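You operate a simulated robot arm through the tools that you are given. There is no shell and no other tool. Be economical: measure what you need, move in short steps, check, and stop when the job is done.

The job below is to be done with a simulated robot arm. You get a single attempt, and the scene is never put back.

## Task
Lay the yellow mat: plate, bowl on it, yellow napkin beside them, and push the yellow chair in.
Fine: plate and bowl from the serving tray.

The check looks at the end state, three seconds after you hand in, the way a careful person would. Anything else that was tipped, shoved, dropped, spilled or broken makes it a failure.

## Robot
A 6-joint arm with a two-finger parallel gripper, fixed in place. Base frame: the origin is at the foot of the arm, x ahead of it, y to its left, z up. Lengths are in m, angles in rad, forces in N, time in s.
Its first joint turns from -2.897 to 2.897 rad. Payload 3.91 kg.
The TCP is the grasp point between the finger pads, 0.03 m short of the fingertips. In the tool frame z runs along the fingers and y along their closing line. The gripper opens to 0.11 m. The fingers are 0.02 m wide and 0.01 m thick; the gripper's body (0.048 by 0.112 m) begins 0.055 m behind the TCP.
Orientation is that of the tool frame in the base frame, as [roll, pitch, yaw] about the fixed x, y, z axes, in that order (R = Rz(yaw) Ry(pitch) Rx(roll)). With the fingers straight down and closing along the base's y, the tool's x points along the base's -x, its y along +y and its z along -z.

## Interface
- The arm moves only by the tool servo_tool. Its argument "moves" is text: rows parted by semicolons, each of 7 numbers parted by spaces: the gripper command, from -1 (shut) to 1 (fully open), values between in proportion, then the shift along the tool's x, y, z in m, then the turn, a rotation vector about the tool's x, y, z in rad. In form: gripper x y z wx wy wz; .... A call has 1 to 12 rows; each row shifts and turns the commanded pose from where the row before left it, along the tool's axes as they then stand. Each row takes 0.2 s and may step no farther than 0.05 m and 0.15 rad from the row before; otherwise, or with a gripper value out of range, the whole call is refused. A pose out of reach is approached as far as the arm can. The call stops where the force on the tool passes 90 N (or 10 N more than at its start, if that is more) or the arm is blocked; 0.2 s more then pass. Each finger travels about 0.108 m/s and halts on what it meets, pressing with about 42 N; the grip force reading is that of the motor and also rises with nothing between the fingers. The clock runs only during rows and for 0.2 s after the last one: add rows that do not move to give the fingers time. The reply holds the time, the measured pose of the TCP, the force on the tool along the base axes, the opening and the grip force, in the units named above and with some noise, and new pictures: "pictures" is both (left out), scene, wrist or none.
- Cameras (640 x 400 px; columns grow to the right, rows downward): "scene" is fixed at [0.2209, -0.4979, 1.4791]; the picture's right is [0.82, -0.58, 0.00], its down [-0.35, -0.50, -0.79] and it looks along [0.46, 0.64, -0.61] (base axes); focal length 334 px, centre (320, 200). "wrist" rides on the gripper at [-0.036, 0, -0.057] in the tool frame; the picture's right is [0.00, -1.00, 0.00], its down [0.97, 0.00, -0.24] and it looks along [0.24, 0.00, 0.97] (tool axes); focal length 218 px, centre (320, 200).
- slide_trunk(by): slides the trunk up (or, below 0, down) by that many m; the arm rides with it, the base frame stays. It gives what a move gives, with no picture.
- probe_pixels(camera, pixels): there is no depth. For up to 12 entries [column, row, z] of the newest picture of that camera ("zoom" is the newest enlarged one), the place [x, y] in the base frame at which the ray of that pixel passes the height z, good to about 0.002 m. The clock stands still meanwhile.
- inspect(camera, box): a new picture of the part [left, top, right, bottom] of that camera's present view, enlarged. The clock stands still meanwhile.
- job_done(): hands the job in; it is judged then, once.

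Work in short steps. Measure before you move; look again where a grasp or a placing could have gone wrong, and mend it. You have 80 turns and 120 pictures in all, those below and enlarged ones among them. Open the gripper and draw the arm clear of the work before you hand the job in, unless the task says otherwise; then end with one line.

The tools are called after "Request:" by a JSON object that holds its "op" and its "data". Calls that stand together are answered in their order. servo_tool: Moves the arm, as the interface text tells. Its arguments: {"type":"object","properties":{"moves":{"type":"string"},"pictures":{"type":"string","enum":["both","scene","wrist","none"]}},"required":["moves"]} The other tools are called the same way: slide_trunk (by) slides the trunk up or down; probe_pixels (camera, pixels) gives the place at which the rays of pixels pass given heights; inspect (camera, box) takes an enlarged picture of a part of a camera's view; job_done () hands the job in.

At the start:

```text
time_s: 0.0
tcp_pos: [0.3197, 0.4075, 1.0222]
tcp_rot: [-3.141, -0.001, 3.141]
contact_force: [-0.1, 0.0, 0.3]
opening: 0.1098
grasp_force: 0.0
trunk travel left (down, up): [-0.475, 0.065]
```

scene: 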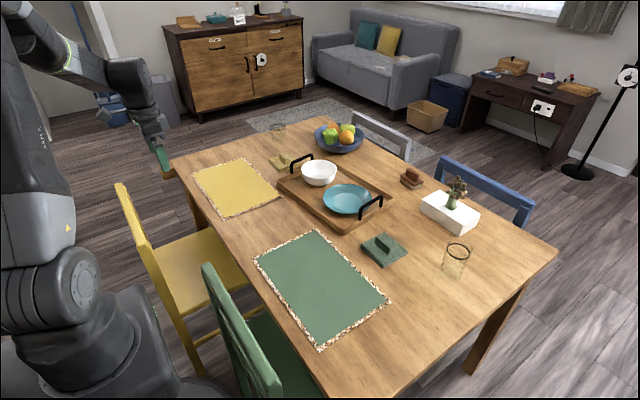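
wrist: 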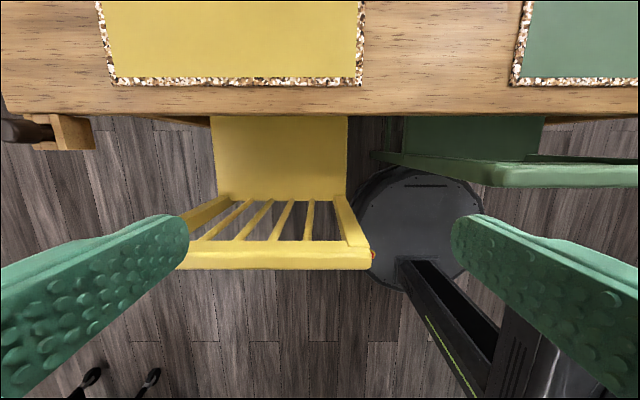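

The scene shows the tray with a white bowl (319,173) and a blue plate (346,198), a yellow napkin around (283,161), and the yellow mat (236,187). I'll enlarge the relevant areas and probe positions.

Request:
{"op": "inspect", "data": {"camera": "scene", "box": [180, 110, 420, 260]}}

Request:
{"op": "inspect", "data": {"camera": "scene", "box": [90, 150, 330, 300]}}

Request:
{"op": "probe_pixels", "data": {"camera": "scene", "pixels": [[193, 172, 0.626], [245, 159, 0.626], [283, 198, 0.626], [222, 219, 0.626], [170, 158, 0.626], [300, 116, 0.626], [555, 250, 0.626], [120, 185, 0.9], [268, 160, 0.63], [290, 155, 0.63], [305, 160, 0.63], [285, 171, 0.63]]}}

```text
2.67 times, centred on (300, 185) of scene
```

zoom: 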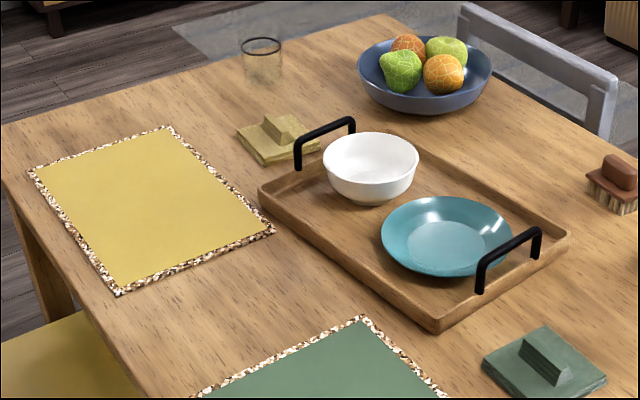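

```text
2.67 times, centred on (210, 225) of scene
```

zoom: 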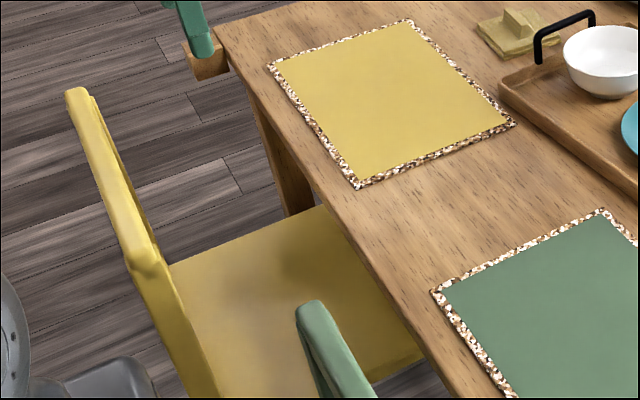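

```text
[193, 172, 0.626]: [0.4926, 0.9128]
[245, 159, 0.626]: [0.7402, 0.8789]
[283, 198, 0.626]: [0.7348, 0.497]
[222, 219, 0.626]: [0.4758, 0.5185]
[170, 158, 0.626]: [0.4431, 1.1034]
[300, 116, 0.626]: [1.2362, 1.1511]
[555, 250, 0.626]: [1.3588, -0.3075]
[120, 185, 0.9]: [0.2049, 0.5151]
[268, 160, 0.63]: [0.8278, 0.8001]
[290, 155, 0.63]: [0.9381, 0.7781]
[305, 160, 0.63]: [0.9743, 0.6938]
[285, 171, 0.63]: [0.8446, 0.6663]
```

The scene probe puts the mat farther than it seems reachable; I cross-check the mat, chair and table edge with the wrist camera.

Request:
{"op": "probe_pixels", "data": {"camera": "wrist", "pixels": [[112, 82, 0.626], [360, 82, 0.626], [515, 82, 0.626], [320, 114, 0.626], [180, 258, 0.9], [370, 258, 0.9], [275, 243, 0.9], [210, 118, 0.45], [95, 130, 0.626], [220, 195, 0.45], [345, 195, 0.45]]}}

Request:
{"op": "inspect", "data": {"camera": "wrist", "box": [0, 0, 640, 400]}}

```text
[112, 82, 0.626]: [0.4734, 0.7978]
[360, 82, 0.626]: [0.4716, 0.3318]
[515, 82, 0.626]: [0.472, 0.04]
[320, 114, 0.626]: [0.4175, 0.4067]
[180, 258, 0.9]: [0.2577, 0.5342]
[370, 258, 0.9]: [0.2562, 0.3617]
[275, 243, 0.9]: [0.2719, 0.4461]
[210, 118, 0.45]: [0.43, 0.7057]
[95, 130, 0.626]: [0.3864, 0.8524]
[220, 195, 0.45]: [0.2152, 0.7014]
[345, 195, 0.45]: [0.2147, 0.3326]
```

```text
1.00 times, centred on (320, 200) of wrist
```

zoom: 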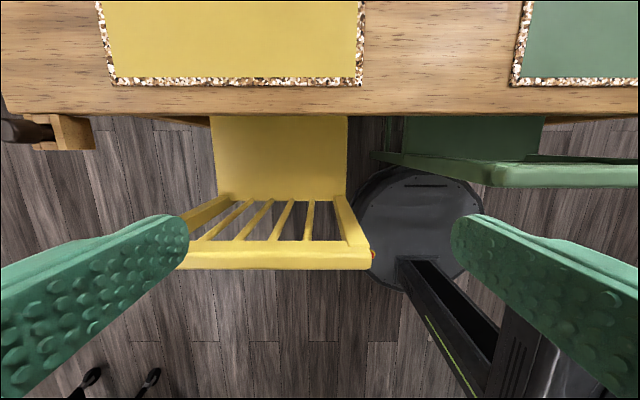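

The two cameras disagree at z=0.626 (mat width 0.466 vs 0.39), which suggests the surface is really nearer z≈0.76. I probe the same points at that height with both cameras.

Request:
{"op": "probe_pixels", "data": {"camera": "wrist", "pixels": [[112, 82, 0.74], [360, 82, 0.74], [112, 82, 0.76], [360, 82, 0.76], [515, 82, 0.76], [320, 114, 0.76], [10, 112, 0.76]]}}

Request:
{"op": "probe_pixels", "data": {"camera": "scene", "pixels": [[192, 173, 0.74], [224, 220, 0.74], [192, 173, 0.76], [224, 220, 0.76], [245, 158, 0.76], [283, 198, 0.76], [346, 199, 0.78], [319, 173, 0.79], [283, 162, 0.77], [170, 158, 0.76], [280, 190, 0.77], [386, 205, 0.77]]}}

```text
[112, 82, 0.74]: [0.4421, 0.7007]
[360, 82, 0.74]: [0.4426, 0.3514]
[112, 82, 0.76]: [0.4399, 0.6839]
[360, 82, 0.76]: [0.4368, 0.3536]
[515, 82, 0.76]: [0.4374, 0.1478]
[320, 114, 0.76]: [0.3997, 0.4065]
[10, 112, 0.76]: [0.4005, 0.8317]
```

```text
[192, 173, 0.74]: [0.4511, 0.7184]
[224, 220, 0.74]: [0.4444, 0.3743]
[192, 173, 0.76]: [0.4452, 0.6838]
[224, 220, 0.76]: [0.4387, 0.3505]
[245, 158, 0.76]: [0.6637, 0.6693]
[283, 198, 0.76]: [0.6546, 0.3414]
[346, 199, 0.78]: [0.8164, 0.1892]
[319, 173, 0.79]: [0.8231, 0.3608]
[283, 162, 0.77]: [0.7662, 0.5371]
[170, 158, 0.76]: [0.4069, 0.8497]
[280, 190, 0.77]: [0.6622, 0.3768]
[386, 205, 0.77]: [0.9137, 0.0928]
```

Both cameras agree at z=0.76, so that is the table top: mat x 0.44–0.66, y 0.35–0.68; plate ≈(0.82,0.19), bowl ≈(0.82,0.36), napkin ≈(0.77,0.54). I move the tool over the table at the same height to look down at the tray.

Request:
{"op": "servo_tool", "data": {"moves": "1 -0.045 -0.02 0 0 0 0; 1 -0.045 -0.02 0 0 0 0; 1 -0.045 -0.02 0 0 0 0; 1 -0.045 -0.02 0 0 0 0; 1 -0.045 -0.02 0 0 0 0; 1 -0.045 -0.02 0 0 0 0; 1 0 0 0 0 0 0"}}

```text
time_s: 1.6
tcp_pos: [0.5904, 0.2877, 1.022]
tcp_rot: [3.141, 0.0, 3.141]
contact_force: [-0.1, 0.4, 0.1]
opening: 0.1101
grasp_force: 0.0
trunk travel left (down, up): [-0.475, 0.065]
```

scene: 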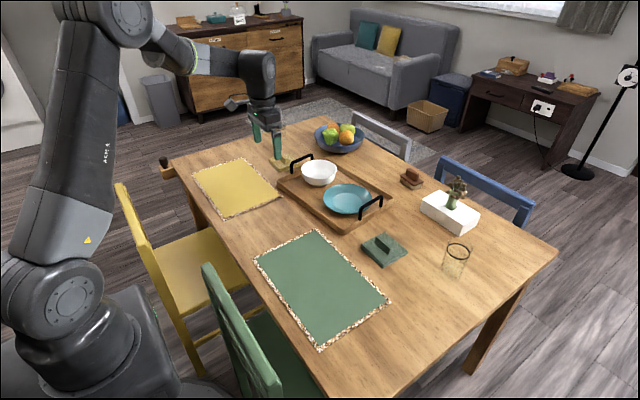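
wrist: 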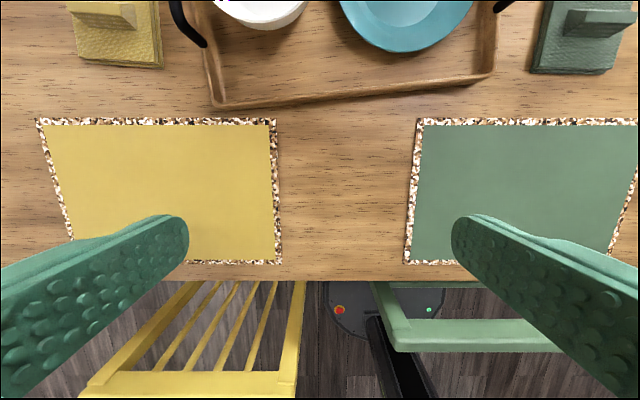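

The near part of the tray and both napkin ridges are visible. I advance 0.13 m in x and look again.

Request:
{"op": "servo_tool", "data": {"moves": "1 -0.045 0 0 0 0 0; 1 -0.045 0 0 0 0 0; 1 -0.04 0 0 0 0 0; 1 0 0 0 0 0 0"}}

```text
time_s: 2.6
tcp_pos: [0.7204, 0.2875, 1.0221]
tcp_rot: [-3.141, -0.001, -3.139]
contact_force: [-0.4, -0.9, 0.0]
opening: 0.1099
grasp_force: 0.0
trunk travel left (down, up): [-0.475, 0.065]
```

scene: 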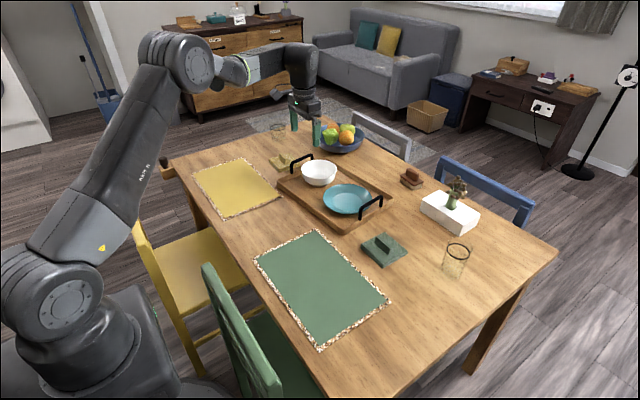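
wrist: 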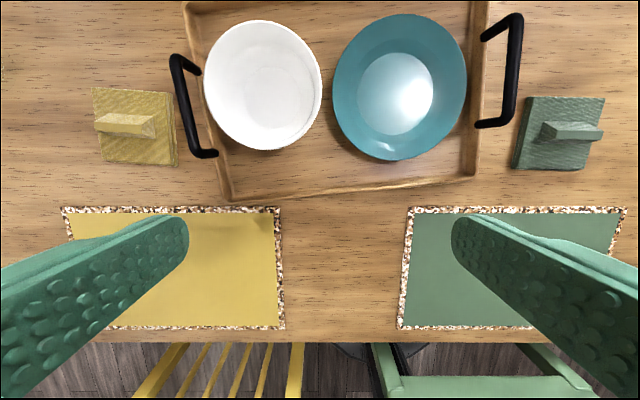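

I triangulate the plate rim, bowl rim and napkin ridge with both cameras.

Request:
{"op": "probe_pixels", "data": {"camera": "wrist", "pixels": [[263, 86, 0.82], [263, 86, 0.84], [263, 150, 0.83], [400, 87, 0.8], [400, 160, 0.8], [332, 87, 0.8], [467, 87, 0.8], [125, 117, 0.79], [95, 88, 0.77], [178, 165, 0.77], [490, 124, 0.82], [206, 155, 0.82]]}}

Request:
{"op": "probe_pixels", "data": {"camera": "scene", "pixels": [[319.1, 169.6, 0.82], [319.1, 169.6, 0.84], [347.6, 198.5, 0.79], [347.6, 198.5, 0.81], [280, 159, 0.77], [280, 159, 0.8], [289, 158, 0.8]]}}

Request:
{"op": "inspect", "data": {"camera": "scene", "box": [262, 140, 342, 190]}}

Request:
{"op": "inspect", "data": {"camera": "scene", "box": [300, 165, 396, 225]}}

Request:
{"op": "inspect", "data": {"camera": "wrist", "box": [60, 60, 220, 180]}}

```text
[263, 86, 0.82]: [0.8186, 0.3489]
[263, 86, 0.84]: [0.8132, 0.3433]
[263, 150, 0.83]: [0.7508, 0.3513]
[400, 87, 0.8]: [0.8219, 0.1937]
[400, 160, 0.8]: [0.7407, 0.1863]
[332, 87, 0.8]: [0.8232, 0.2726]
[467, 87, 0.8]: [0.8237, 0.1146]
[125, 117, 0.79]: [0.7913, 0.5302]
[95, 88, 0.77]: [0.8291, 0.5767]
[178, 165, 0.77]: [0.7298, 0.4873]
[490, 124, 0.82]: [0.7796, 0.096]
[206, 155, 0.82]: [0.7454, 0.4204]
```

```text
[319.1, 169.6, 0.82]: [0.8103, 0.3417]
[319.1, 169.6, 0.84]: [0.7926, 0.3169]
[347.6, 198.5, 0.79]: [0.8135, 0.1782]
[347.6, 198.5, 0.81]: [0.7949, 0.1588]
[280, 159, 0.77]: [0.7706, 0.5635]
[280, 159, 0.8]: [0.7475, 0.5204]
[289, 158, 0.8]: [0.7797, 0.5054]
```

```text
8.00 times, centred on (302, 165) of scene
```

zoom: 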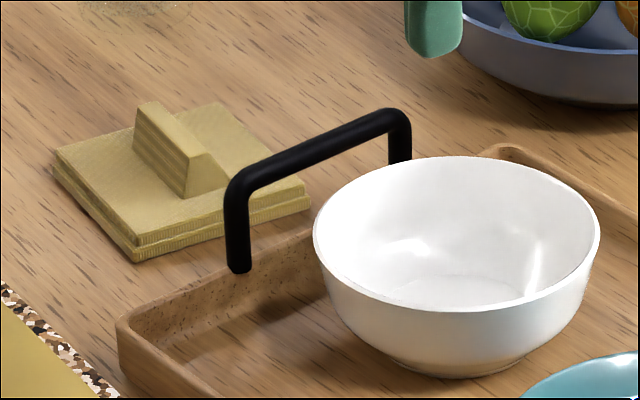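

```text
6.67 times, centred on (348, 195) of scene
```

zoom: 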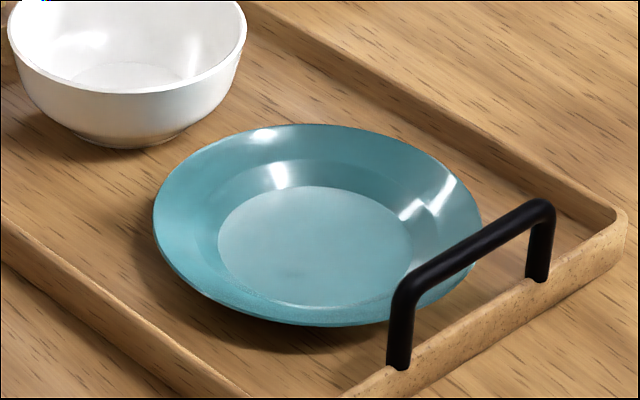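

```text
3.33 times, centred on (140, 120) of wrist
```

zoom: 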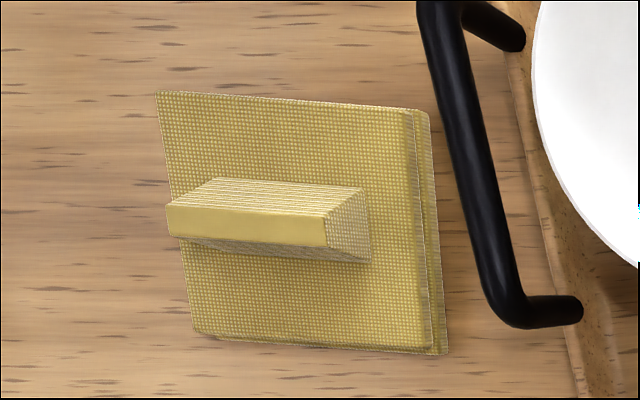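

Triangulated: plate rim z≈0.785, centre ≈(0.818,0.187), radius ≈0.08; bowl rim z≈0.818, centre ≈(0.815,0.346), radius ≈0.067; napkin ≈(0.78,0.532), ridge along y at x≈0.785. Plan: take the plate at its near rim with the fingers tilted ~50° along the rim slope. First I turn the gripper 90° so it closes along x.

Request:
{"op": "servo_tool", "data": {"moves": "0 0 0 0 0 0 0.1428; 0 0 0 0 0 0 0.1428; 0 0 0 0 0 0 0.1428; 0 0 0 0 0 0 0.1428; 0 0 0 0 0 0 0.1428; 0 0 0 0 0 0 0.1428; 0 0 0 0 0 0 0.1428; 0 0 0 0 0 0 0.1428; 0 0 0 0 0 0 0.1428; 0 0 0 0 0 0 0.1428; 0 0 0 0 0 0 0.1428; -0.6 -0.05 -0.04 0 0 0 0", "pictures": "none"}}

Request:
{"op": "servo_tool", "data": {"moves": "-0.6 -0.05 -0.02 0 -0.1455 0 0; -0.6 0 0 0 -0.1455 0 0; -0.6 0 0 0 -0.1455 0 0; -0.6 0 0 0 -0.1455 0 0; -0.6 0 0 0 -0.1455 0 0; -0.6 0 0 0 -0.1455 0 0; -0.6 0 0 0 0 0 0"}}

```text
refused: row 12 steps farther than a row can; nothing moved
```

```text
refused: row 1 steps farther than a row can; nothing moved
```

The diagonal steps were above 0.05 m; I repeat them smaller.

Request:
{"op": "servo_tool", "data": {"moves": "0 0 0 0 0 0 0.1428; 0 0 0 0 0 0 0.1428; 0 0 0 0 0 0 0.1428; 0 0 0 0 0 0 0.1428; 0 0 0 0 0 0 0.1428; 0 0 0 0 0 0 0.1428; 0 0 0 0 0 0 0.1428; 0 0 0 0 0 0 0.1428; 0 0 0 0 0 0 0.1428; 0 0 0 0 0 0 0.1428; 0 0 0 0 0 0 0.1428; -0.6 -0.04 -0.025 0 0 0 0", "pictures": "none"}}

Request:
{"op": "servo_tool", "data": {"moves": "-0.6 -0.04 -0.025 0 -0.1455 0 0; -0.6 -0.02 0 0 -0.1455 0 0; -0.6 0 0 0 -0.1455 0 0; -0.6 0 0 0 -0.1455 0 0; -0.6 0 0 0 -0.1455 0 0; -0.6 0 0 0 -0.1455 0 0; -0.6 0 0 0 0 0 0"}}

```text
time_s: 5.2
tcp_pos: [0.6952, 0.2469, 1.022]
tcp_rot: [-3.141, 0.0, 1.571]
contact_force: [0.5, -0.2, 0.3]
opening: 0.0218
grasp_force: 0.1
trunk travel left (down, up): [-0.475, 0.065]
```

```text
time_s: 6.8
tcp_pos: [0.6711, 0.1878, 1.0211]
tcp_rot: [2.422, 0.002, 1.573]
contact_force: [0.6, -0.3, 0.3]
opening: 0.022
grasp_force: 0.2
out of reach, approached as far as the arm can: row 6
trunk travel left (down, up): [-0.475, 0.065]
```

scene: 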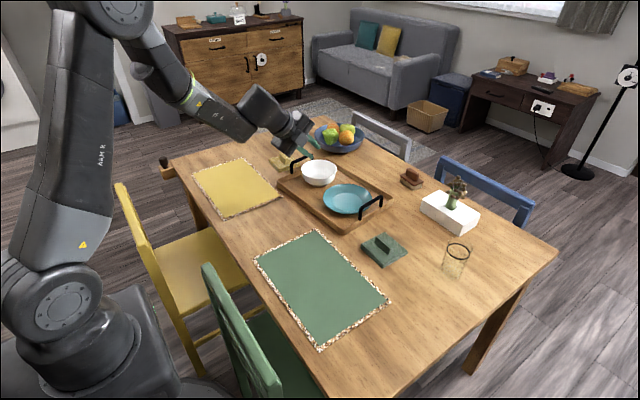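
wrist: 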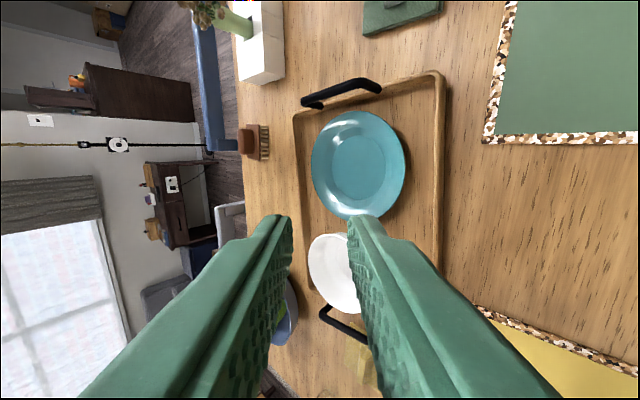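

The tilt stopped at ~41° (TCP 0.671,0.188,1.021): the forearm points steeply down. Lowering the trunk lowers the whole arm and will let the tool tilt further; I slide −0.15, keeping the tips at z≈0.85 above the tray.

Request:
{"op": "slide_trunk", "data": {"by": -0.15}}

Request:
{"op": "servo_tool", "data": {"moves": "-0.6 0 0 0 -0.15 0 0; -0.6 0 0 0 0 0 0"}}

```text
time_s: 8.6
tcp_pos: [0.6707, 0.1879, 0.8723]
tcp_rot: [2.42, 0.002, 1.572]
contact_force: [0.2, 0.0, -0.7]
opening: 0.0221
grasp_force: 0.1
trunk travel left (down, up): [-0.325, 0.215]
```

```text
time_s: 9.2
tcp_pos: [0.6687, 0.188, 0.8729]
tcp_rot: [2.421, 0.001, 1.573]
contact_force: [-0.5, 0.3, -0.1]
opening: 0.022
grasp_force: 0.1
out of reach, approached as far as the arm can: row 1
trunk travel left (down, up): [-0.325, 0.215]
```

scene: 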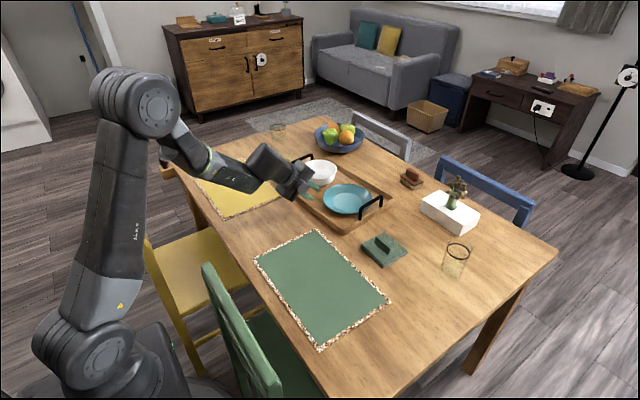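
wrist: 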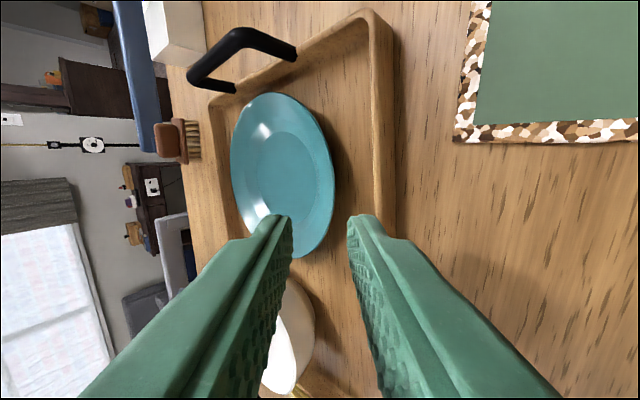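

Same arm shape, so the limit persists. I raise the tool 0.14 m and lower the trunk a further 0.15, then try more tilt.

Request:
{"op": "servo_tool", "data": {"moves": "-0.6 0 0.031 -0.035 0 0 0; -0.6 0 0.031 -0.035 0 0 0; -0.6 0 0.031 -0.035 0 0 0", "pictures": "none"}}

Request:
{"op": "slide_trunk", "data": {"by": -0.15}}

Request:
{"op": "servo_tool", "data": {"moves": "-0.6 0 0 0 -0.08 0 0; -0.6 0 0 0 -0.08 0 0; -0.6 0 0 0 0 0 0", "pictures": "wrist"}}

```text
time_s: 9.9
tcp_pos: [0.6725, 0.1898, 1.0129]
tcp_rot: [2.421, 0.0, 1.576]
contact_force: [-0.1, -1.2, 0.9]
opening: 0.022
grasp_force: 0.1
trunk travel left (down, up): [-0.325, 0.215]
```

```text
time_s: 11.7
tcp_pos: [0.6718, 0.1886, 0.8624]
tcp_rot: [2.421, -0.002, 1.572]
contact_force: [0.1, -0.4, -0.4]
opening: 0.0222
grasp_force: 0.0
trunk travel left (down, up): [-0.175, 0.365]
```

```text
time_s: 12.5
tcp_pos: [0.6726, 0.1889, 0.863]
tcp_rot: [2.26, 0.0, 1.573]
contact_force: [-0.4, 0.7, -0.4]
opening: 0.0219
grasp_force: 0.1
trunk travel left (down, up): [-0.175, 0.365]
```

wrist: 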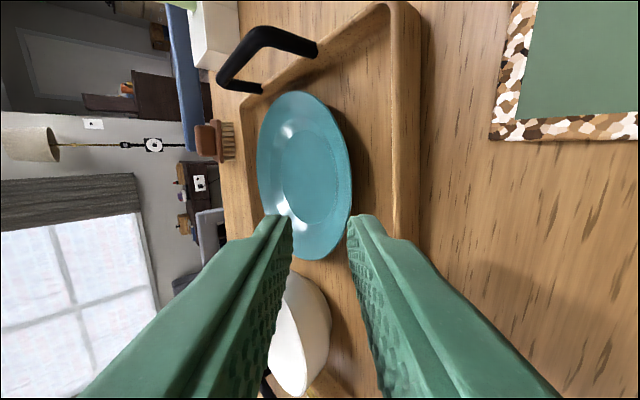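

Tilt is now 50° with TCP (0.673,0.189,0.863). I measure the plate and tray wall again from this view.

Request:
{"op": "probe_pixels", "data": {"camera": "wrist", "pixels": [[353, 195, 0.785], [256, 160, 0.785], [310, 92, 0.785], [318, 259, 0.785], [353, 195, 0.79], [353, 195, 0.78], [420, 150, 0.78], [394, 150, 0.78], [394, 150, 0.79], [305, 178, 0.772]]}}

Request:
{"op": "inspect", "data": {"camera": "wrist", "box": [230, 70, 430, 270]}}

Request:
{"op": "inspect", "data": {"camera": "scene", "box": [270, 150, 400, 230]}}

```text
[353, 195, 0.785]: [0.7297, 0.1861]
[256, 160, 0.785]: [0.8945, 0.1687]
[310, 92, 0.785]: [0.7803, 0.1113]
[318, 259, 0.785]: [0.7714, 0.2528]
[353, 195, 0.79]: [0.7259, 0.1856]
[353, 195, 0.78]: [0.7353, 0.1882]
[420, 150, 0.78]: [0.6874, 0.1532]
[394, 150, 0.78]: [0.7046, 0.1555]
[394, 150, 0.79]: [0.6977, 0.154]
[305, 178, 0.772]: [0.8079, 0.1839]
```

```text
2.00 times, centred on (330, 170) of wrist
```

zoom: 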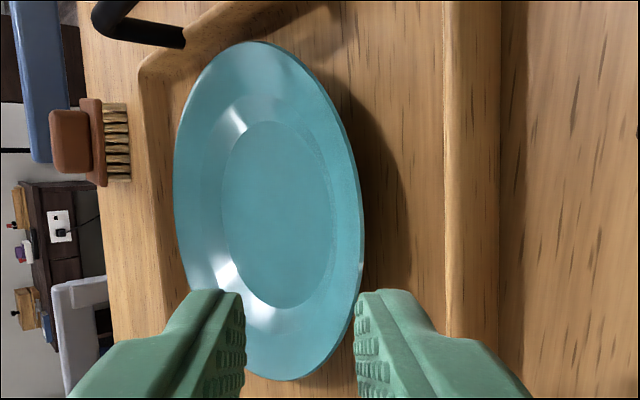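

```text
4.92 times, centred on (335, 190) of scene
```

zoom: 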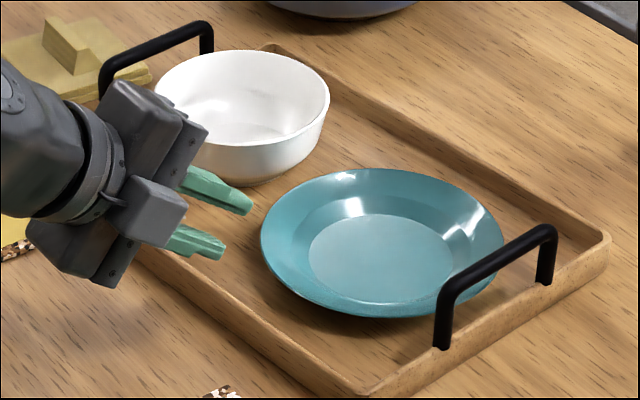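

The lip seems lower than thought: the views agree at z≈0.777, x≈0.740. The gap below the lip decides the grasp, so I take a low close view from in front of the tray.

Request:
{"op": "servo_tool", "data": {"moves": "-0.6 0 -0.033 0 0 0 0; -0.6 0 -0.033 0 0 0 0; -0.6 0 0 0 0 0 0", "pictures": "none"}}

Request:
{"op": "inspect", "data": {"camera": "wrist", "box": [200, 20, 440, 270]}}

```text
time_s: 13.3
tcp_pos: [0.6405, 0.1862, 0.8329]
tcp_rot: [2.275, 0.001, 1.578]
contact_force: [-0.2, 0.2, 0.2]
opening: 0.0219
grasp_force: 0.0
out of reach, approached as far as the arm can: row 2
trunk travel left (down, up): [-0.175, 0.365]
```

```text
1.60 times, centred on (320, 145) of wrist
```

zoom: 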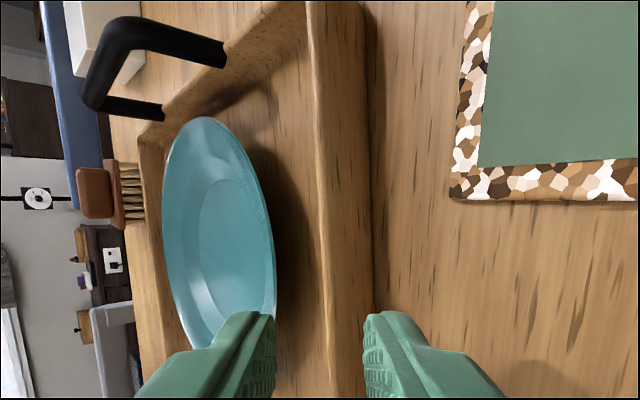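

I probe the lip, wall top and wall foot in this view to fix their heights.

Request:
{"op": "probe_pixels", "data": {"camera": "zoom", "pixels": [[277, 260, 0.775], [277, 260, 0.785], [162, 200, 0.775], [162, 200, 0.785], [324, 250, 0.775], [324, 250, 0.785], [369, 250, 0.76], [311, 250, 0.775], [311, 250, 0.785]]}}

```text
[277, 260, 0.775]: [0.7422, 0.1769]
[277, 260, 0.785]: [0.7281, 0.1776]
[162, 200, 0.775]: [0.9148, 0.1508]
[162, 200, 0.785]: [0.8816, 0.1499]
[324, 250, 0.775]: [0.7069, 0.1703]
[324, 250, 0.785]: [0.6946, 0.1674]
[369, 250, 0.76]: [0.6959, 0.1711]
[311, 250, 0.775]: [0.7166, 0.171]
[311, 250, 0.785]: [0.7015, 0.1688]
```

Lip ≈(0.740, z 0.777), tray wall top ≈0.784 at x≈0.695–0.705. To be free of the tilt limit I raise the tool 0.1 and lower the trunk 0.1, then go to a pre-grasp 5 cm back along the finger direction.

Request:
{"op": "servo_tool", "data": {"moves": "-0.7 0 0.038 -0.032 0 0 0; -0.7 0 0.038 -0.032 0 0 0; -0.7 0 0 0 0 0 0", "pictures": "none"}}

Request:
{"op": "slide_trunk", "data": {"by": -0.1}}

Request:
{"op": "servo_tool", "data": {"moves": "-0.7 0 0.0135 0.019 0 0 0; -0.7 0 0.0135 0.019 0 0 0; -0.7 0 0 0 0 0 0", "pictures": "both"}}

```text
time_s: 14.1
tcp_pos: [0.6411, 0.1856, 0.9333]
tcp_rot: [2.259, 0.0, 1.574]
contact_force: [0.3, -0.9, -0.7]
opening: 0.0164
grasp_force: 0.1
trunk travel left (down, up): [-0.175, 0.365]
```

```text
time_s: 15.4
tcp_pos: [0.6411, 0.1866, 0.8318]
tcp_rot: [2.26, 0.0, 1.57]
contact_force: [0.1, 0.1, -0.4]
opening: 0.0163
grasp_force: 0.0
trunk travel left (down, up): [-0.075, 0.465]
```

```text
time_s: 16.2
tcp_pos: [0.6866, 0.1869, 0.8289]
tcp_rot: [2.262, 0.001, 1.573]
contact_force: [-0.5, -0.1, -0.3]
opening: 0.0165
grasp_force: 0.0
trunk travel left (down, up): [-0.075, 0.465]
```

scene: 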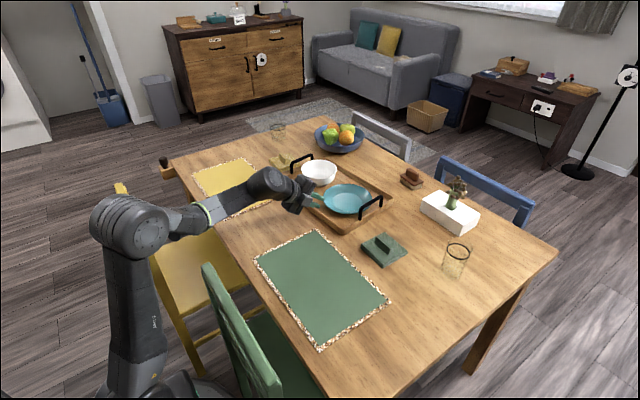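
wrist: 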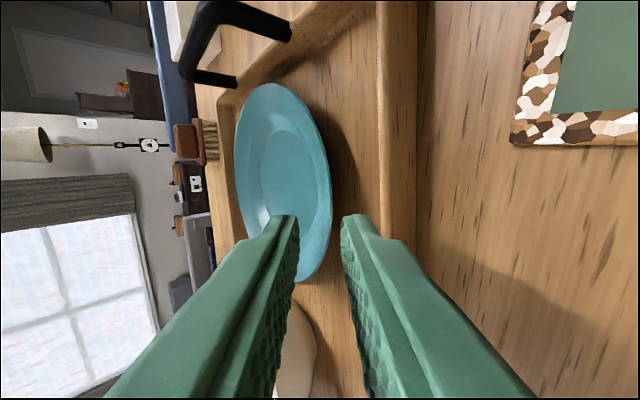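

Pre-grasp reached: TCP (0.687,0.187,0.829), fingers straddling the lip line at column ~330. I advance 0.04 along the fingers and check.

Request:
{"op": "servo_tool", "data": {"moves": "-0.7 0 0 0.02 0 0 0; -0.7 0 0 0.012 0 0 0; -0.7 0 0 0.006 0 0 0; -0.7 0 0 0 0 0 0", "pictures": "none"}}

Request:
{"op": "inspect", "data": {"camera": "wrist", "box": [220, 60, 440, 280]}}

Request:
{"op": "inspect", "data": {"camera": "scene", "box": [290, 170, 370, 220]}}

```text
time_s: 17.2
tcp_pos: [0.7161, 0.1868, 0.8064]
tcp_rot: [2.26, 0.001, 1.572]
contact_force: [0.6, 0.0, 0.0]
opening: 0.0167
grasp_force: 0.0
trunk travel left (down, up): [-0.075, 0.465]
```

```text
1.82 times, centred on (330, 170) of wrist
```

zoom: 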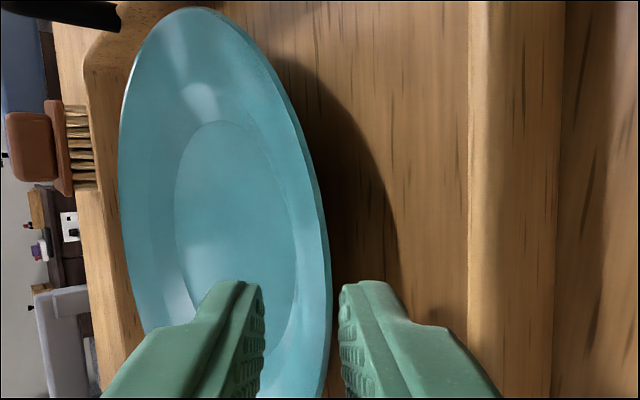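

```text
8.00 times, centred on (330, 195) of scene
```

zoom: 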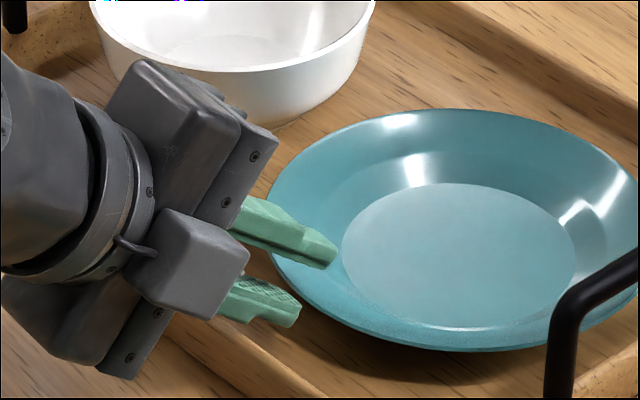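

The lip (zoom column ~331) sits between the pads, just above the lower one at ~342, no contact yet. I advance another 0.012 in small steps.

Request:
{"op": "servo_tool", "data": {"moves": "-0.7 0 0 0.006 0 0 0; -0.7 0 0 0.004 0 0 0; -0.7 0 0 0.003 0 0 0; -0.7 0 0 0 0 0 0", "pictures": "none"}}

Request:
{"op": "inspect", "data": {"camera": "wrist", "box": [220, 60, 440, 280]}}

Request:
{"op": "inspect", "data": {"camera": "scene", "box": [290, 170, 370, 220]}}

```text
time_s: 18.2
tcp_pos: [0.7262, 0.1881, 0.7961]
tcp_rot: [2.261, 0.001, 1.574]
contact_force: [-0.1, 0.5, 0.6]
opening: 0.0164
grasp_force: 0.2
trunk travel left (down, up): [-0.075, 0.465]
```

```text
1.82 times, centred on (330, 170) of wrist
```

zoom: 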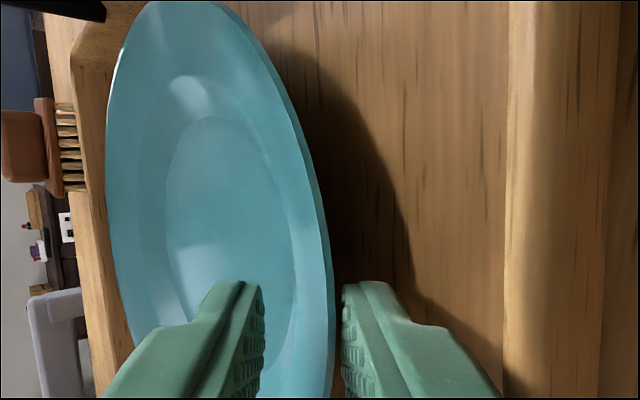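

```text
8.00 times, centred on (330, 195) of scene
```

zoom: 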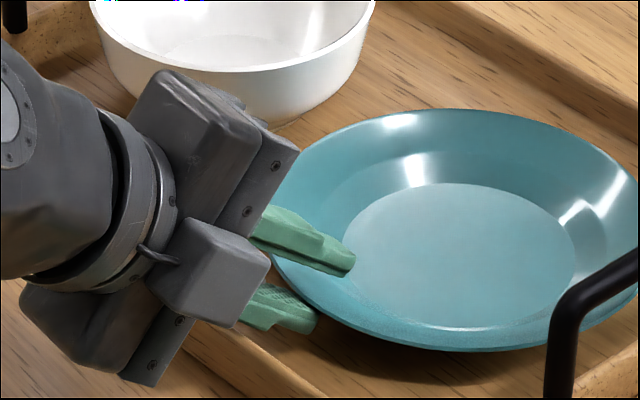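

Still no contact (force ~0); the lower tip is just going under the lip. I advance 8 mm more in small steps.

Request:
{"op": "servo_tool", "data": {"moves": "-0.7 0 0 0.004 0 0 0; -0.7 0 0 0 0 0 0", "pictures": "none"}}

Request:
{"op": "servo_tool", "data": {"moves": "-0.7 0 0 0.004 0 0 0; -0.7 0 0 0 0 0 0", "pictures": "none"}}

Request:
{"op": "inspect", "data": {"camera": "scene", "box": [290, 170, 370, 220]}}

```text
time_s: 18.8
tcp_pos: [0.7294, 0.1875, 0.7948]
tcp_rot: [2.261, 0.002, 1.572]
contact_force: [-0.1, 0.7, 0.4]
opening: 0.0166
grasp_force: 0.1
trunk travel left (down, up): [-0.075, 0.465]
```

```text
time_s: 19.4
tcp_pos: [0.7325, 0.1874, 0.7932]
tcp_rot: [2.26, -0.001, 1.572]
contact_force: [-0.3, -0.4, 0.2]
opening: 0.0168
grasp_force: 0.1
trunk travel left (down, up): [-0.075, 0.465]
```

```text
8.00 times, centred on (330, 195) of scene
```

zoom: 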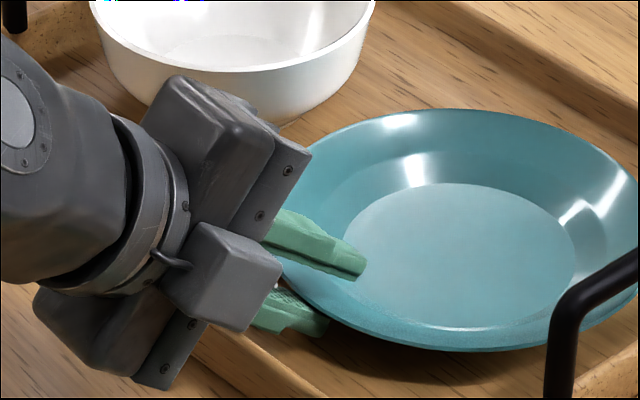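

The lower finger is under the lip, upper above. I close.

Request:
{"op": "servo_tool", "data": {"moves": "-1 0 0 0 0 0 0; -1 0 0 0 0 0 0; -1 0 0 0 0 0 0", "pictures": "none"}}

Request:
{"op": "inspect", "data": {"camera": "scene", "box": [290, 160, 386, 220]}}

```text
time_s: 20.2
tcp_pos: [0.7318, 0.1877, 0.7946]
tcp_rot: [2.256, -0.001, 1.575]
contact_force: [6.1, -0.3, 13.4]
opening: 0.0051
grasp_force: 41.6
trunk travel left (down, up): [-0.075, 0.465]
```

```text
6.67 times, centred on (338, 190) of scene
```

zoom: 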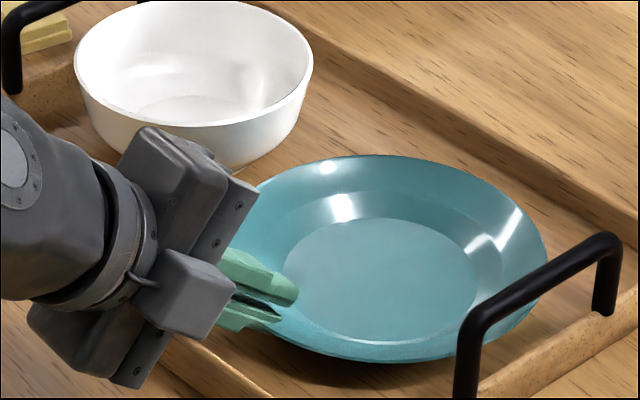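

The rim is gripped (opening 5 mm, 42 N). I lift 0.04 m and check that it holds.

Request:
{"op": "servo_tool", "data": {"moves": "-1 0 0.0077 -0.0064 0 0 0; -1 0 0.0077 -0.0064 0 0 0; -1 0 0.0077 -0.0064 0 0 0; -1 0 0.0077 -0.0064 0 0 0; -1 0 0 0 0 0 0"}}

```text
time_s: 21.4
tcp_pos: [0.7323, 0.187, 0.8304]
tcp_rot: [2.261, -0.001, 1.572]
contact_force: [0.6, -0.3, -3.3]
opening: 0.0034
grasp_force: 42.0
trunk travel left (down, up): [-0.075, 0.465]
```

scene: 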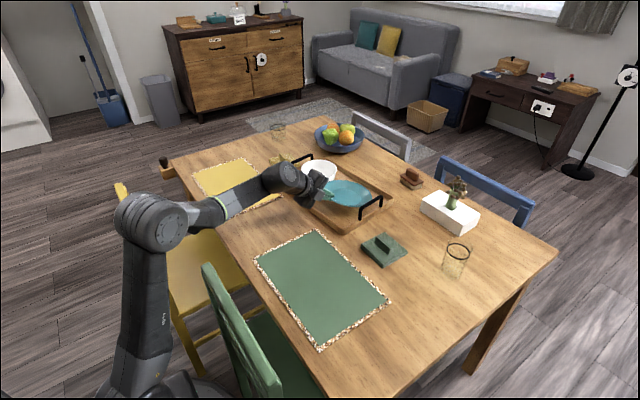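
wrist: 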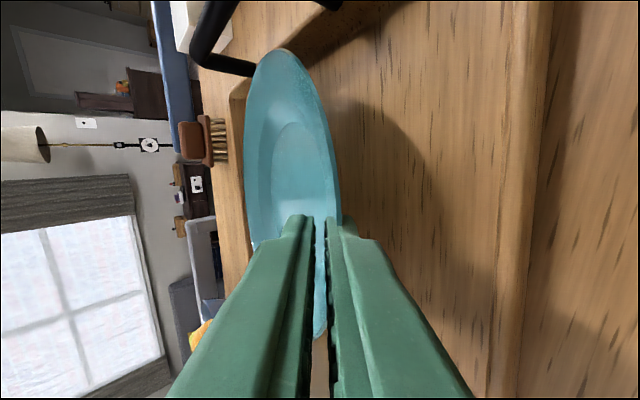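

The plate is held (−3.3 N). I lift it 0.15 m straight up.

Request:
{"op": "servo_tool", "data": {"moves": "-1 0 0.0193 -0.0159 0 0 0; -1 0 0.0193 -0.0159 0 0 0; -1 0 0.0193 -0.0159 0 0 0; -1 0 0.0193 -0.0159 0 0 0; -1 0 0.0193 -0.0159 0 0 0; -1 0 0.0193 -0.0159 0 0 0; -1 0 0 0 0 0 0"}}

```text
time_s: 23.0
tcp_pos: [0.7323, 0.1878, 0.9811]
tcp_rot: [2.26, 0.001, 1.573]
contact_force: [0.2, -0.4, -2.9]
opening: 0.0033
grasp_force: 42.4
trunk travel left (down, up): [-0.075, 0.465]
```

scene: 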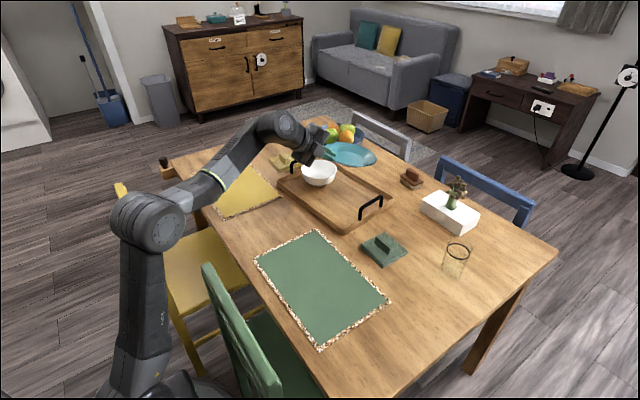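
wrist: 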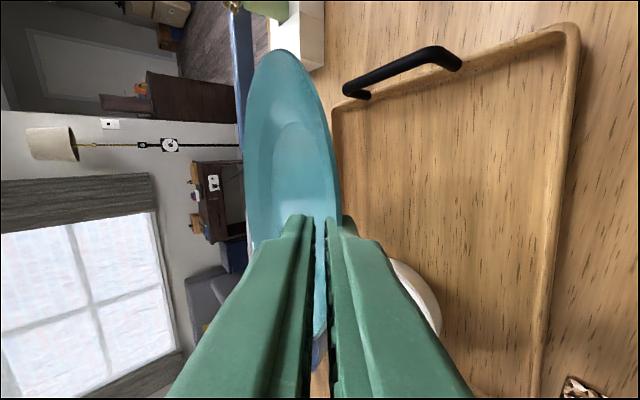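

Carried steadily. Placing with the tool coming from −x would bring the wrist onto the yellow chair's back, so I will swing the tool about the vertical to come from the −y side. First retract 0.12 in x, then yaw in steps.

Request:
{"op": "servo_tool", "data": {"moves": "-1 0 -0.0191 -0.0231 0 0 0; -1 0 -0.0191 -0.0231 0 0 0; -1 0 -0.0191 -0.0231 0 0 0; -1 0 -0.0191 -0.0231 0 0 0; -1 0 0 0 0 0.108 -0.0892; -1 0 0 0 0 0.108 -0.0892; -1 0 0 0 0 0.108 -0.0892; -1 0 0 0 0 0.108 -0.0892; -1 0 0 0 0 0.108 -0.0892; -1 0 0 0 0 0 0"}}

```text
time_s: 25.2
tcp_pos: [0.612, 0.1869, 0.9815]
tcp_rot: [2.259, 0.001, 2.278]
contact_force: [-0.1, -0.5, -2.8]
opening: 0.0034
grasp_force: 41.6
trunk travel left (down, up): [-0.075, 0.465]
```

scene: 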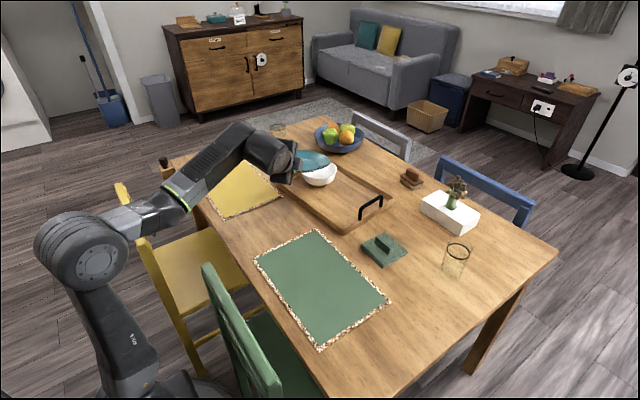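
wrist: 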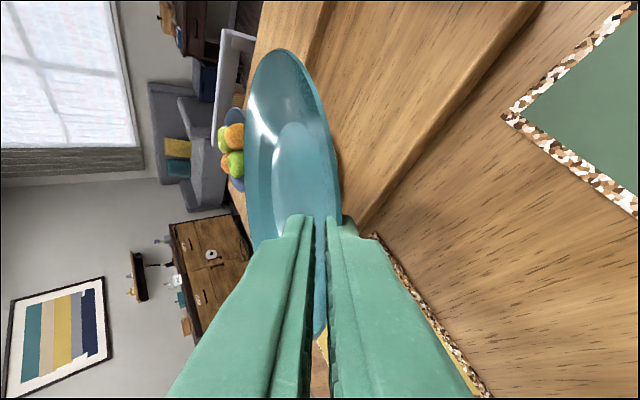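

The yaw works (now 2.278) and the plate stays put. I continue 0.7 rad more.

Request:
{"op": "servo_tool", "data": {"moves": "-1 0 0 0 0 0.108 -0.0892; -1 0 0 0 0 0.108 -0.0892; -1 0 0 0 0 0.108 -0.0892; -1 0 0 0 0 0.108 -0.0892; -1 0 0 0 0 0.108 -0.0892; -1 0 0 0 0 0 0"}}

```text
time_s: 26.6
tcp_pos: [0.6123, 0.1864, 0.9818]
tcp_rot: [2.26, 0.004, 2.975]
contact_force: [0.9, -0.1, -3.1]
opening: 0.0034
grasp_force: 41.9
trunk travel left (down, up): [-0.075, 0.465]
```

scene: 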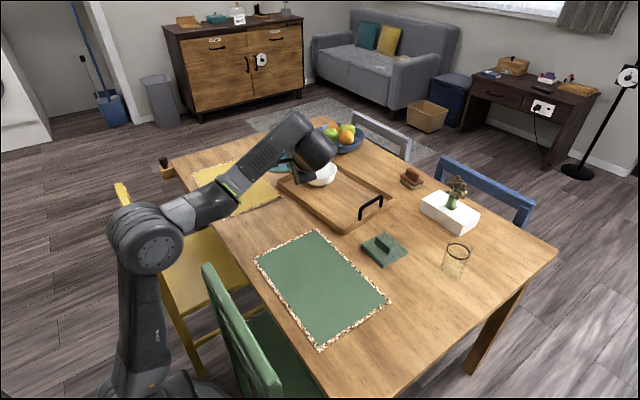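
wrist: 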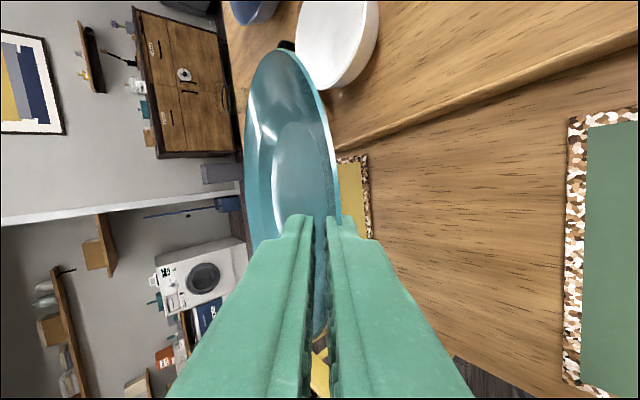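

Plate plane slopes ~11° down at its far edge; I tilt the tool 0.1 rad more to nearly level it, then carry it over the mat at the same height.

Request:
{"op": "servo_tool", "data": {"moves": "-1 0 0 0 -0.05 0 0; -1 0 0 0 -0.05 0 0; -1 0.022 0.021 0.0314 0 0 0; -1 0.022 0.021 0.0314 0 0 0; -1 0.022 0.021 0.0314 0 0 0; -1 0.022 0.021 0.0314 0 0 0; -1 0.022 0.021 0.0314 0 0 0; -1 0 0 0 0 0 0"}}

```text
time_s: 28.4
tcp_pos: [0.5366, 0.3933, 0.9821]
tcp_rot: [2.163, 0.0, 2.974]
contact_force: [0.2, 0.4, -2.4]
opening: 0.0034
grasp_force: 42.1
trunk travel left (down, up): [-0.075, 0.465]
```

scene: 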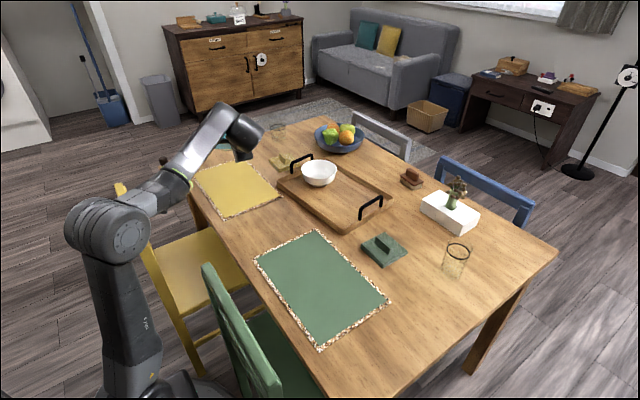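
wrist: 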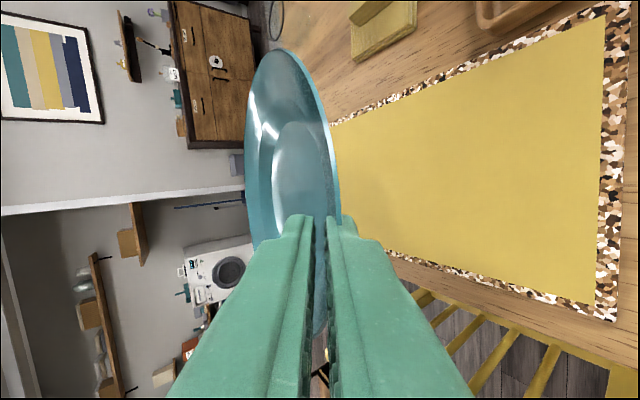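

The plate is over the mat. I descend 0.14 m and check the scene.

Request:
{"op": "servo_tool", "data": {"moves": "-1 0 -0.029 0.0195 0 0 0; -1 0 -0.029 0.0195 0 0 0; -1 0 -0.029 0.0195 0 0 0; -1 0 -0.029 0.0195 0 0 0; -1 0 0 0 0 0 0", "pictures": "both"}}

Request:
{"op": "inspect", "data": {"camera": "scene", "box": [170, 120, 330, 240]}}

```text
time_s: 29.6
tcp_pos: [0.5358, 0.391, 0.8425]
tcp_rot: [2.161, 0.0, 2.973]
contact_force: [0.4, 0.2, -2.7]
opening: 0.0034
grasp_force: 41.7
trunk travel left (down, up): [-0.075, 0.465]
```

scene: 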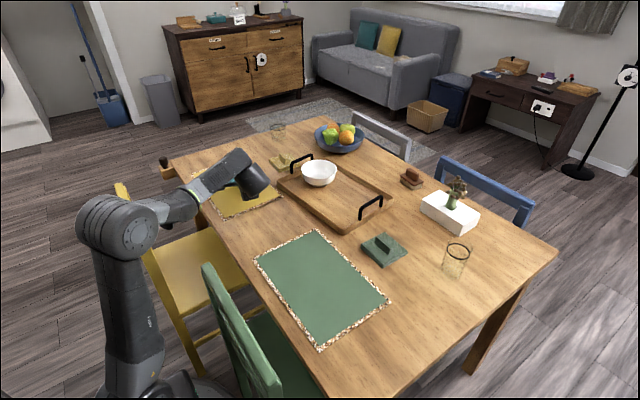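
wrist: 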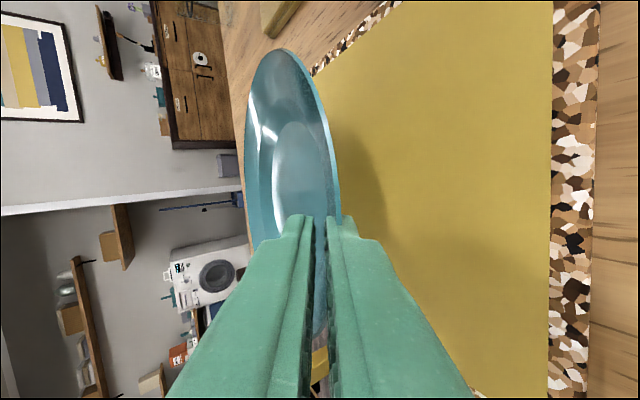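

```text
3.33 times, centred on (250, 180) of scene
```

zoom: 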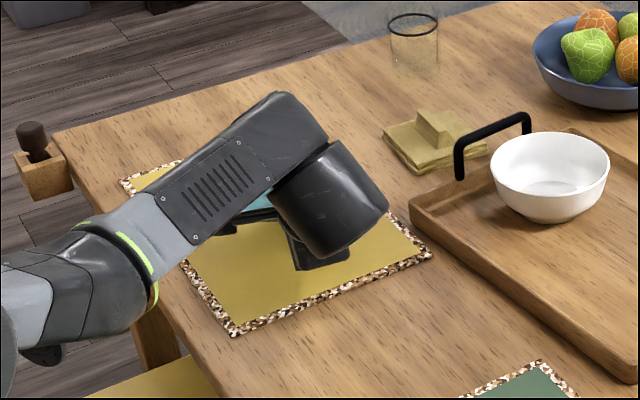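

Shadow is approaching the plate. I descend in smaller steps, watching the vertical force for touchdown.

Request:
{"op": "servo_tool", "data": {"moves": "-1 0 -0.0125 0.0084 0 0 0; -1 0 -0.0083 0.0056 0 0 0; -1 0 -0.0042 0.0028 0 0 0; -1 0 0 0 0 0 0", "pictures": "none"}}

Request:
{"op": "servo_tool", "data": {"moves": "-1 0 -0.0033 0.0022 0 0 0; -1 0 0 0 0 0 0", "pictures": "none"}}

Request:
{"op": "servo_tool", "data": {"moves": "-1 0 -0.0033 0.0022 0 0 0; -1 0 0 0 0 0 0", "pictures": "wrist"}}

```text
time_s: 30.6
tcp_pos: [0.5363, 0.3918, 0.8105]
tcp_rot: [2.161, 0.0, 2.973]
contact_force: [0.1, -0.6, -2.0]
opening: 0.0035
grasp_force: 42.0
trunk travel left (down, up): [-0.075, 0.465]
```

```text
time_s: 31.2
tcp_pos: [0.5359, 0.3917, 0.8075]
tcp_rot: [2.162, -0.001, 2.973]
contact_force: [-0.6, 1.3, -2.1]
opening: 0.0035
grasp_force: 41.5
trunk travel left (down, up): [-0.075, 0.465]
```

```text
time_s: 31.8
tcp_pos: [0.5369, 0.3929, 0.8034]
tcp_rot: [2.162, -0.001, 2.975]
contact_force: [-0.2, -0.3, -2.8]
opening: 0.0035
grasp_force: 41.8
trunk travel left (down, up): [-0.075, 0.465]
```

wrist: 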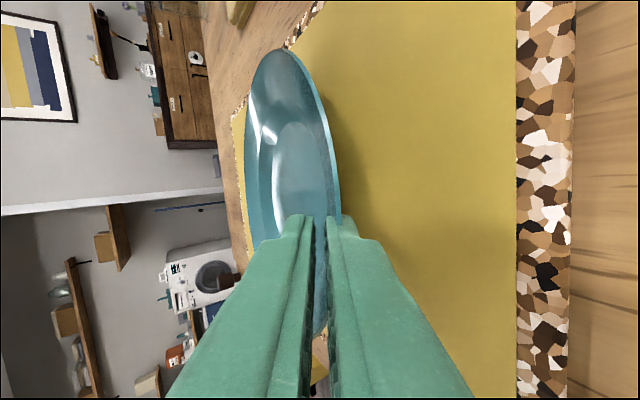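

No touchdown yet at 0.803; continuing in 4 mm steps.

Request:
{"op": "servo_tool", "data": {"moves": "-1 0 -0.0033 0.0022 0 0 0; -1 0 0 0 0 0 0", "pictures": "none"}}

Request:
{"op": "servo_tool", "data": {"moves": "-1 0 -0.0033 0.0022 0 0 0; -1 0 0 0 0 0 0", "pictures": "none"}}

Request:
{"op": "servo_tool", "data": {"moves": "-1 0 -0.0025 0.0017 0 0 0; -1 0 0 0 0 0 0", "pictures": "wrist"}}

```text
time_s: 32.4
tcp_pos: [0.5364, 0.3922, 0.7996]
tcp_rot: [2.161, -0.001, 2.975]
contact_force: [-0.4, -0.5, -1.3]
opening: 0.0031
grasp_force: 41.9
trunk travel left (down, up): [-0.075, 0.465]
```

```text
time_s: 33.0
tcp_pos: [0.5358, 0.3915, 0.7948]
tcp_rot: [2.161, 0.002, 2.973]
contact_force: [0.2, -1.2, 0.7]
opening: 0.0035
grasp_force: 42.1
trunk travel left (down, up): [-0.075, 0.465]
```

```text
time_s: 33.6
tcp_pos: [0.5346, 0.3916, 0.7931]
tcp_rot: [2.161, 0.001, 2.974]
contact_force: [0.6, -3.0, 4.3]
opening: 0.0035
grasp_force: 42.3
trunk travel left (down, up): [-0.075, 0.465]
```

wrist: 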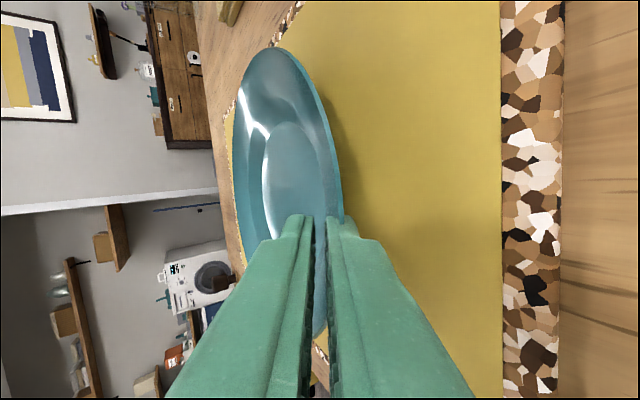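

Touchdown (+4.3 N) and the plate is rotating toward level. I lower a further 4 mm.

Request:
{"op": "servo_tool", "data": {"moves": "-1 0 -0.0025 0.0017 0 0 0; -1 0 0 0 0 0 0", "pictures": "none"}}

Request:
{"op": "servo_tool", "data": {"moves": "-1 0 -0.002 0.0013 0 0 0; -1 0 0 0 0 0 0", "pictures": "wrist"}}

```text
time_s: 34.2
tcp_pos: [0.5345, 0.3916, 0.7916]
tcp_rot: [2.159, 0.002, 2.973]
contact_force: [1.3, -3.9, 9.6]
opening: 0.0037
grasp_force: 42.0
trunk travel left (down, up): [-0.075, 0.465]
```

```text
time_s: 34.8
tcp_pos: [0.5351, 0.3907, 0.7895]
tcp_rot: [2.157, 0.004, 2.973]
contact_force: [4.5, -1.7, 23.7]
opening: 0.0039
grasp_force: 42.5
trunk travel left (down, up): [-0.075, 0.465]
```

wrist: 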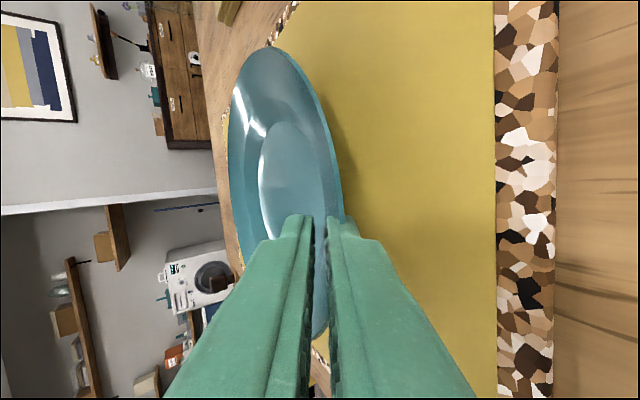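

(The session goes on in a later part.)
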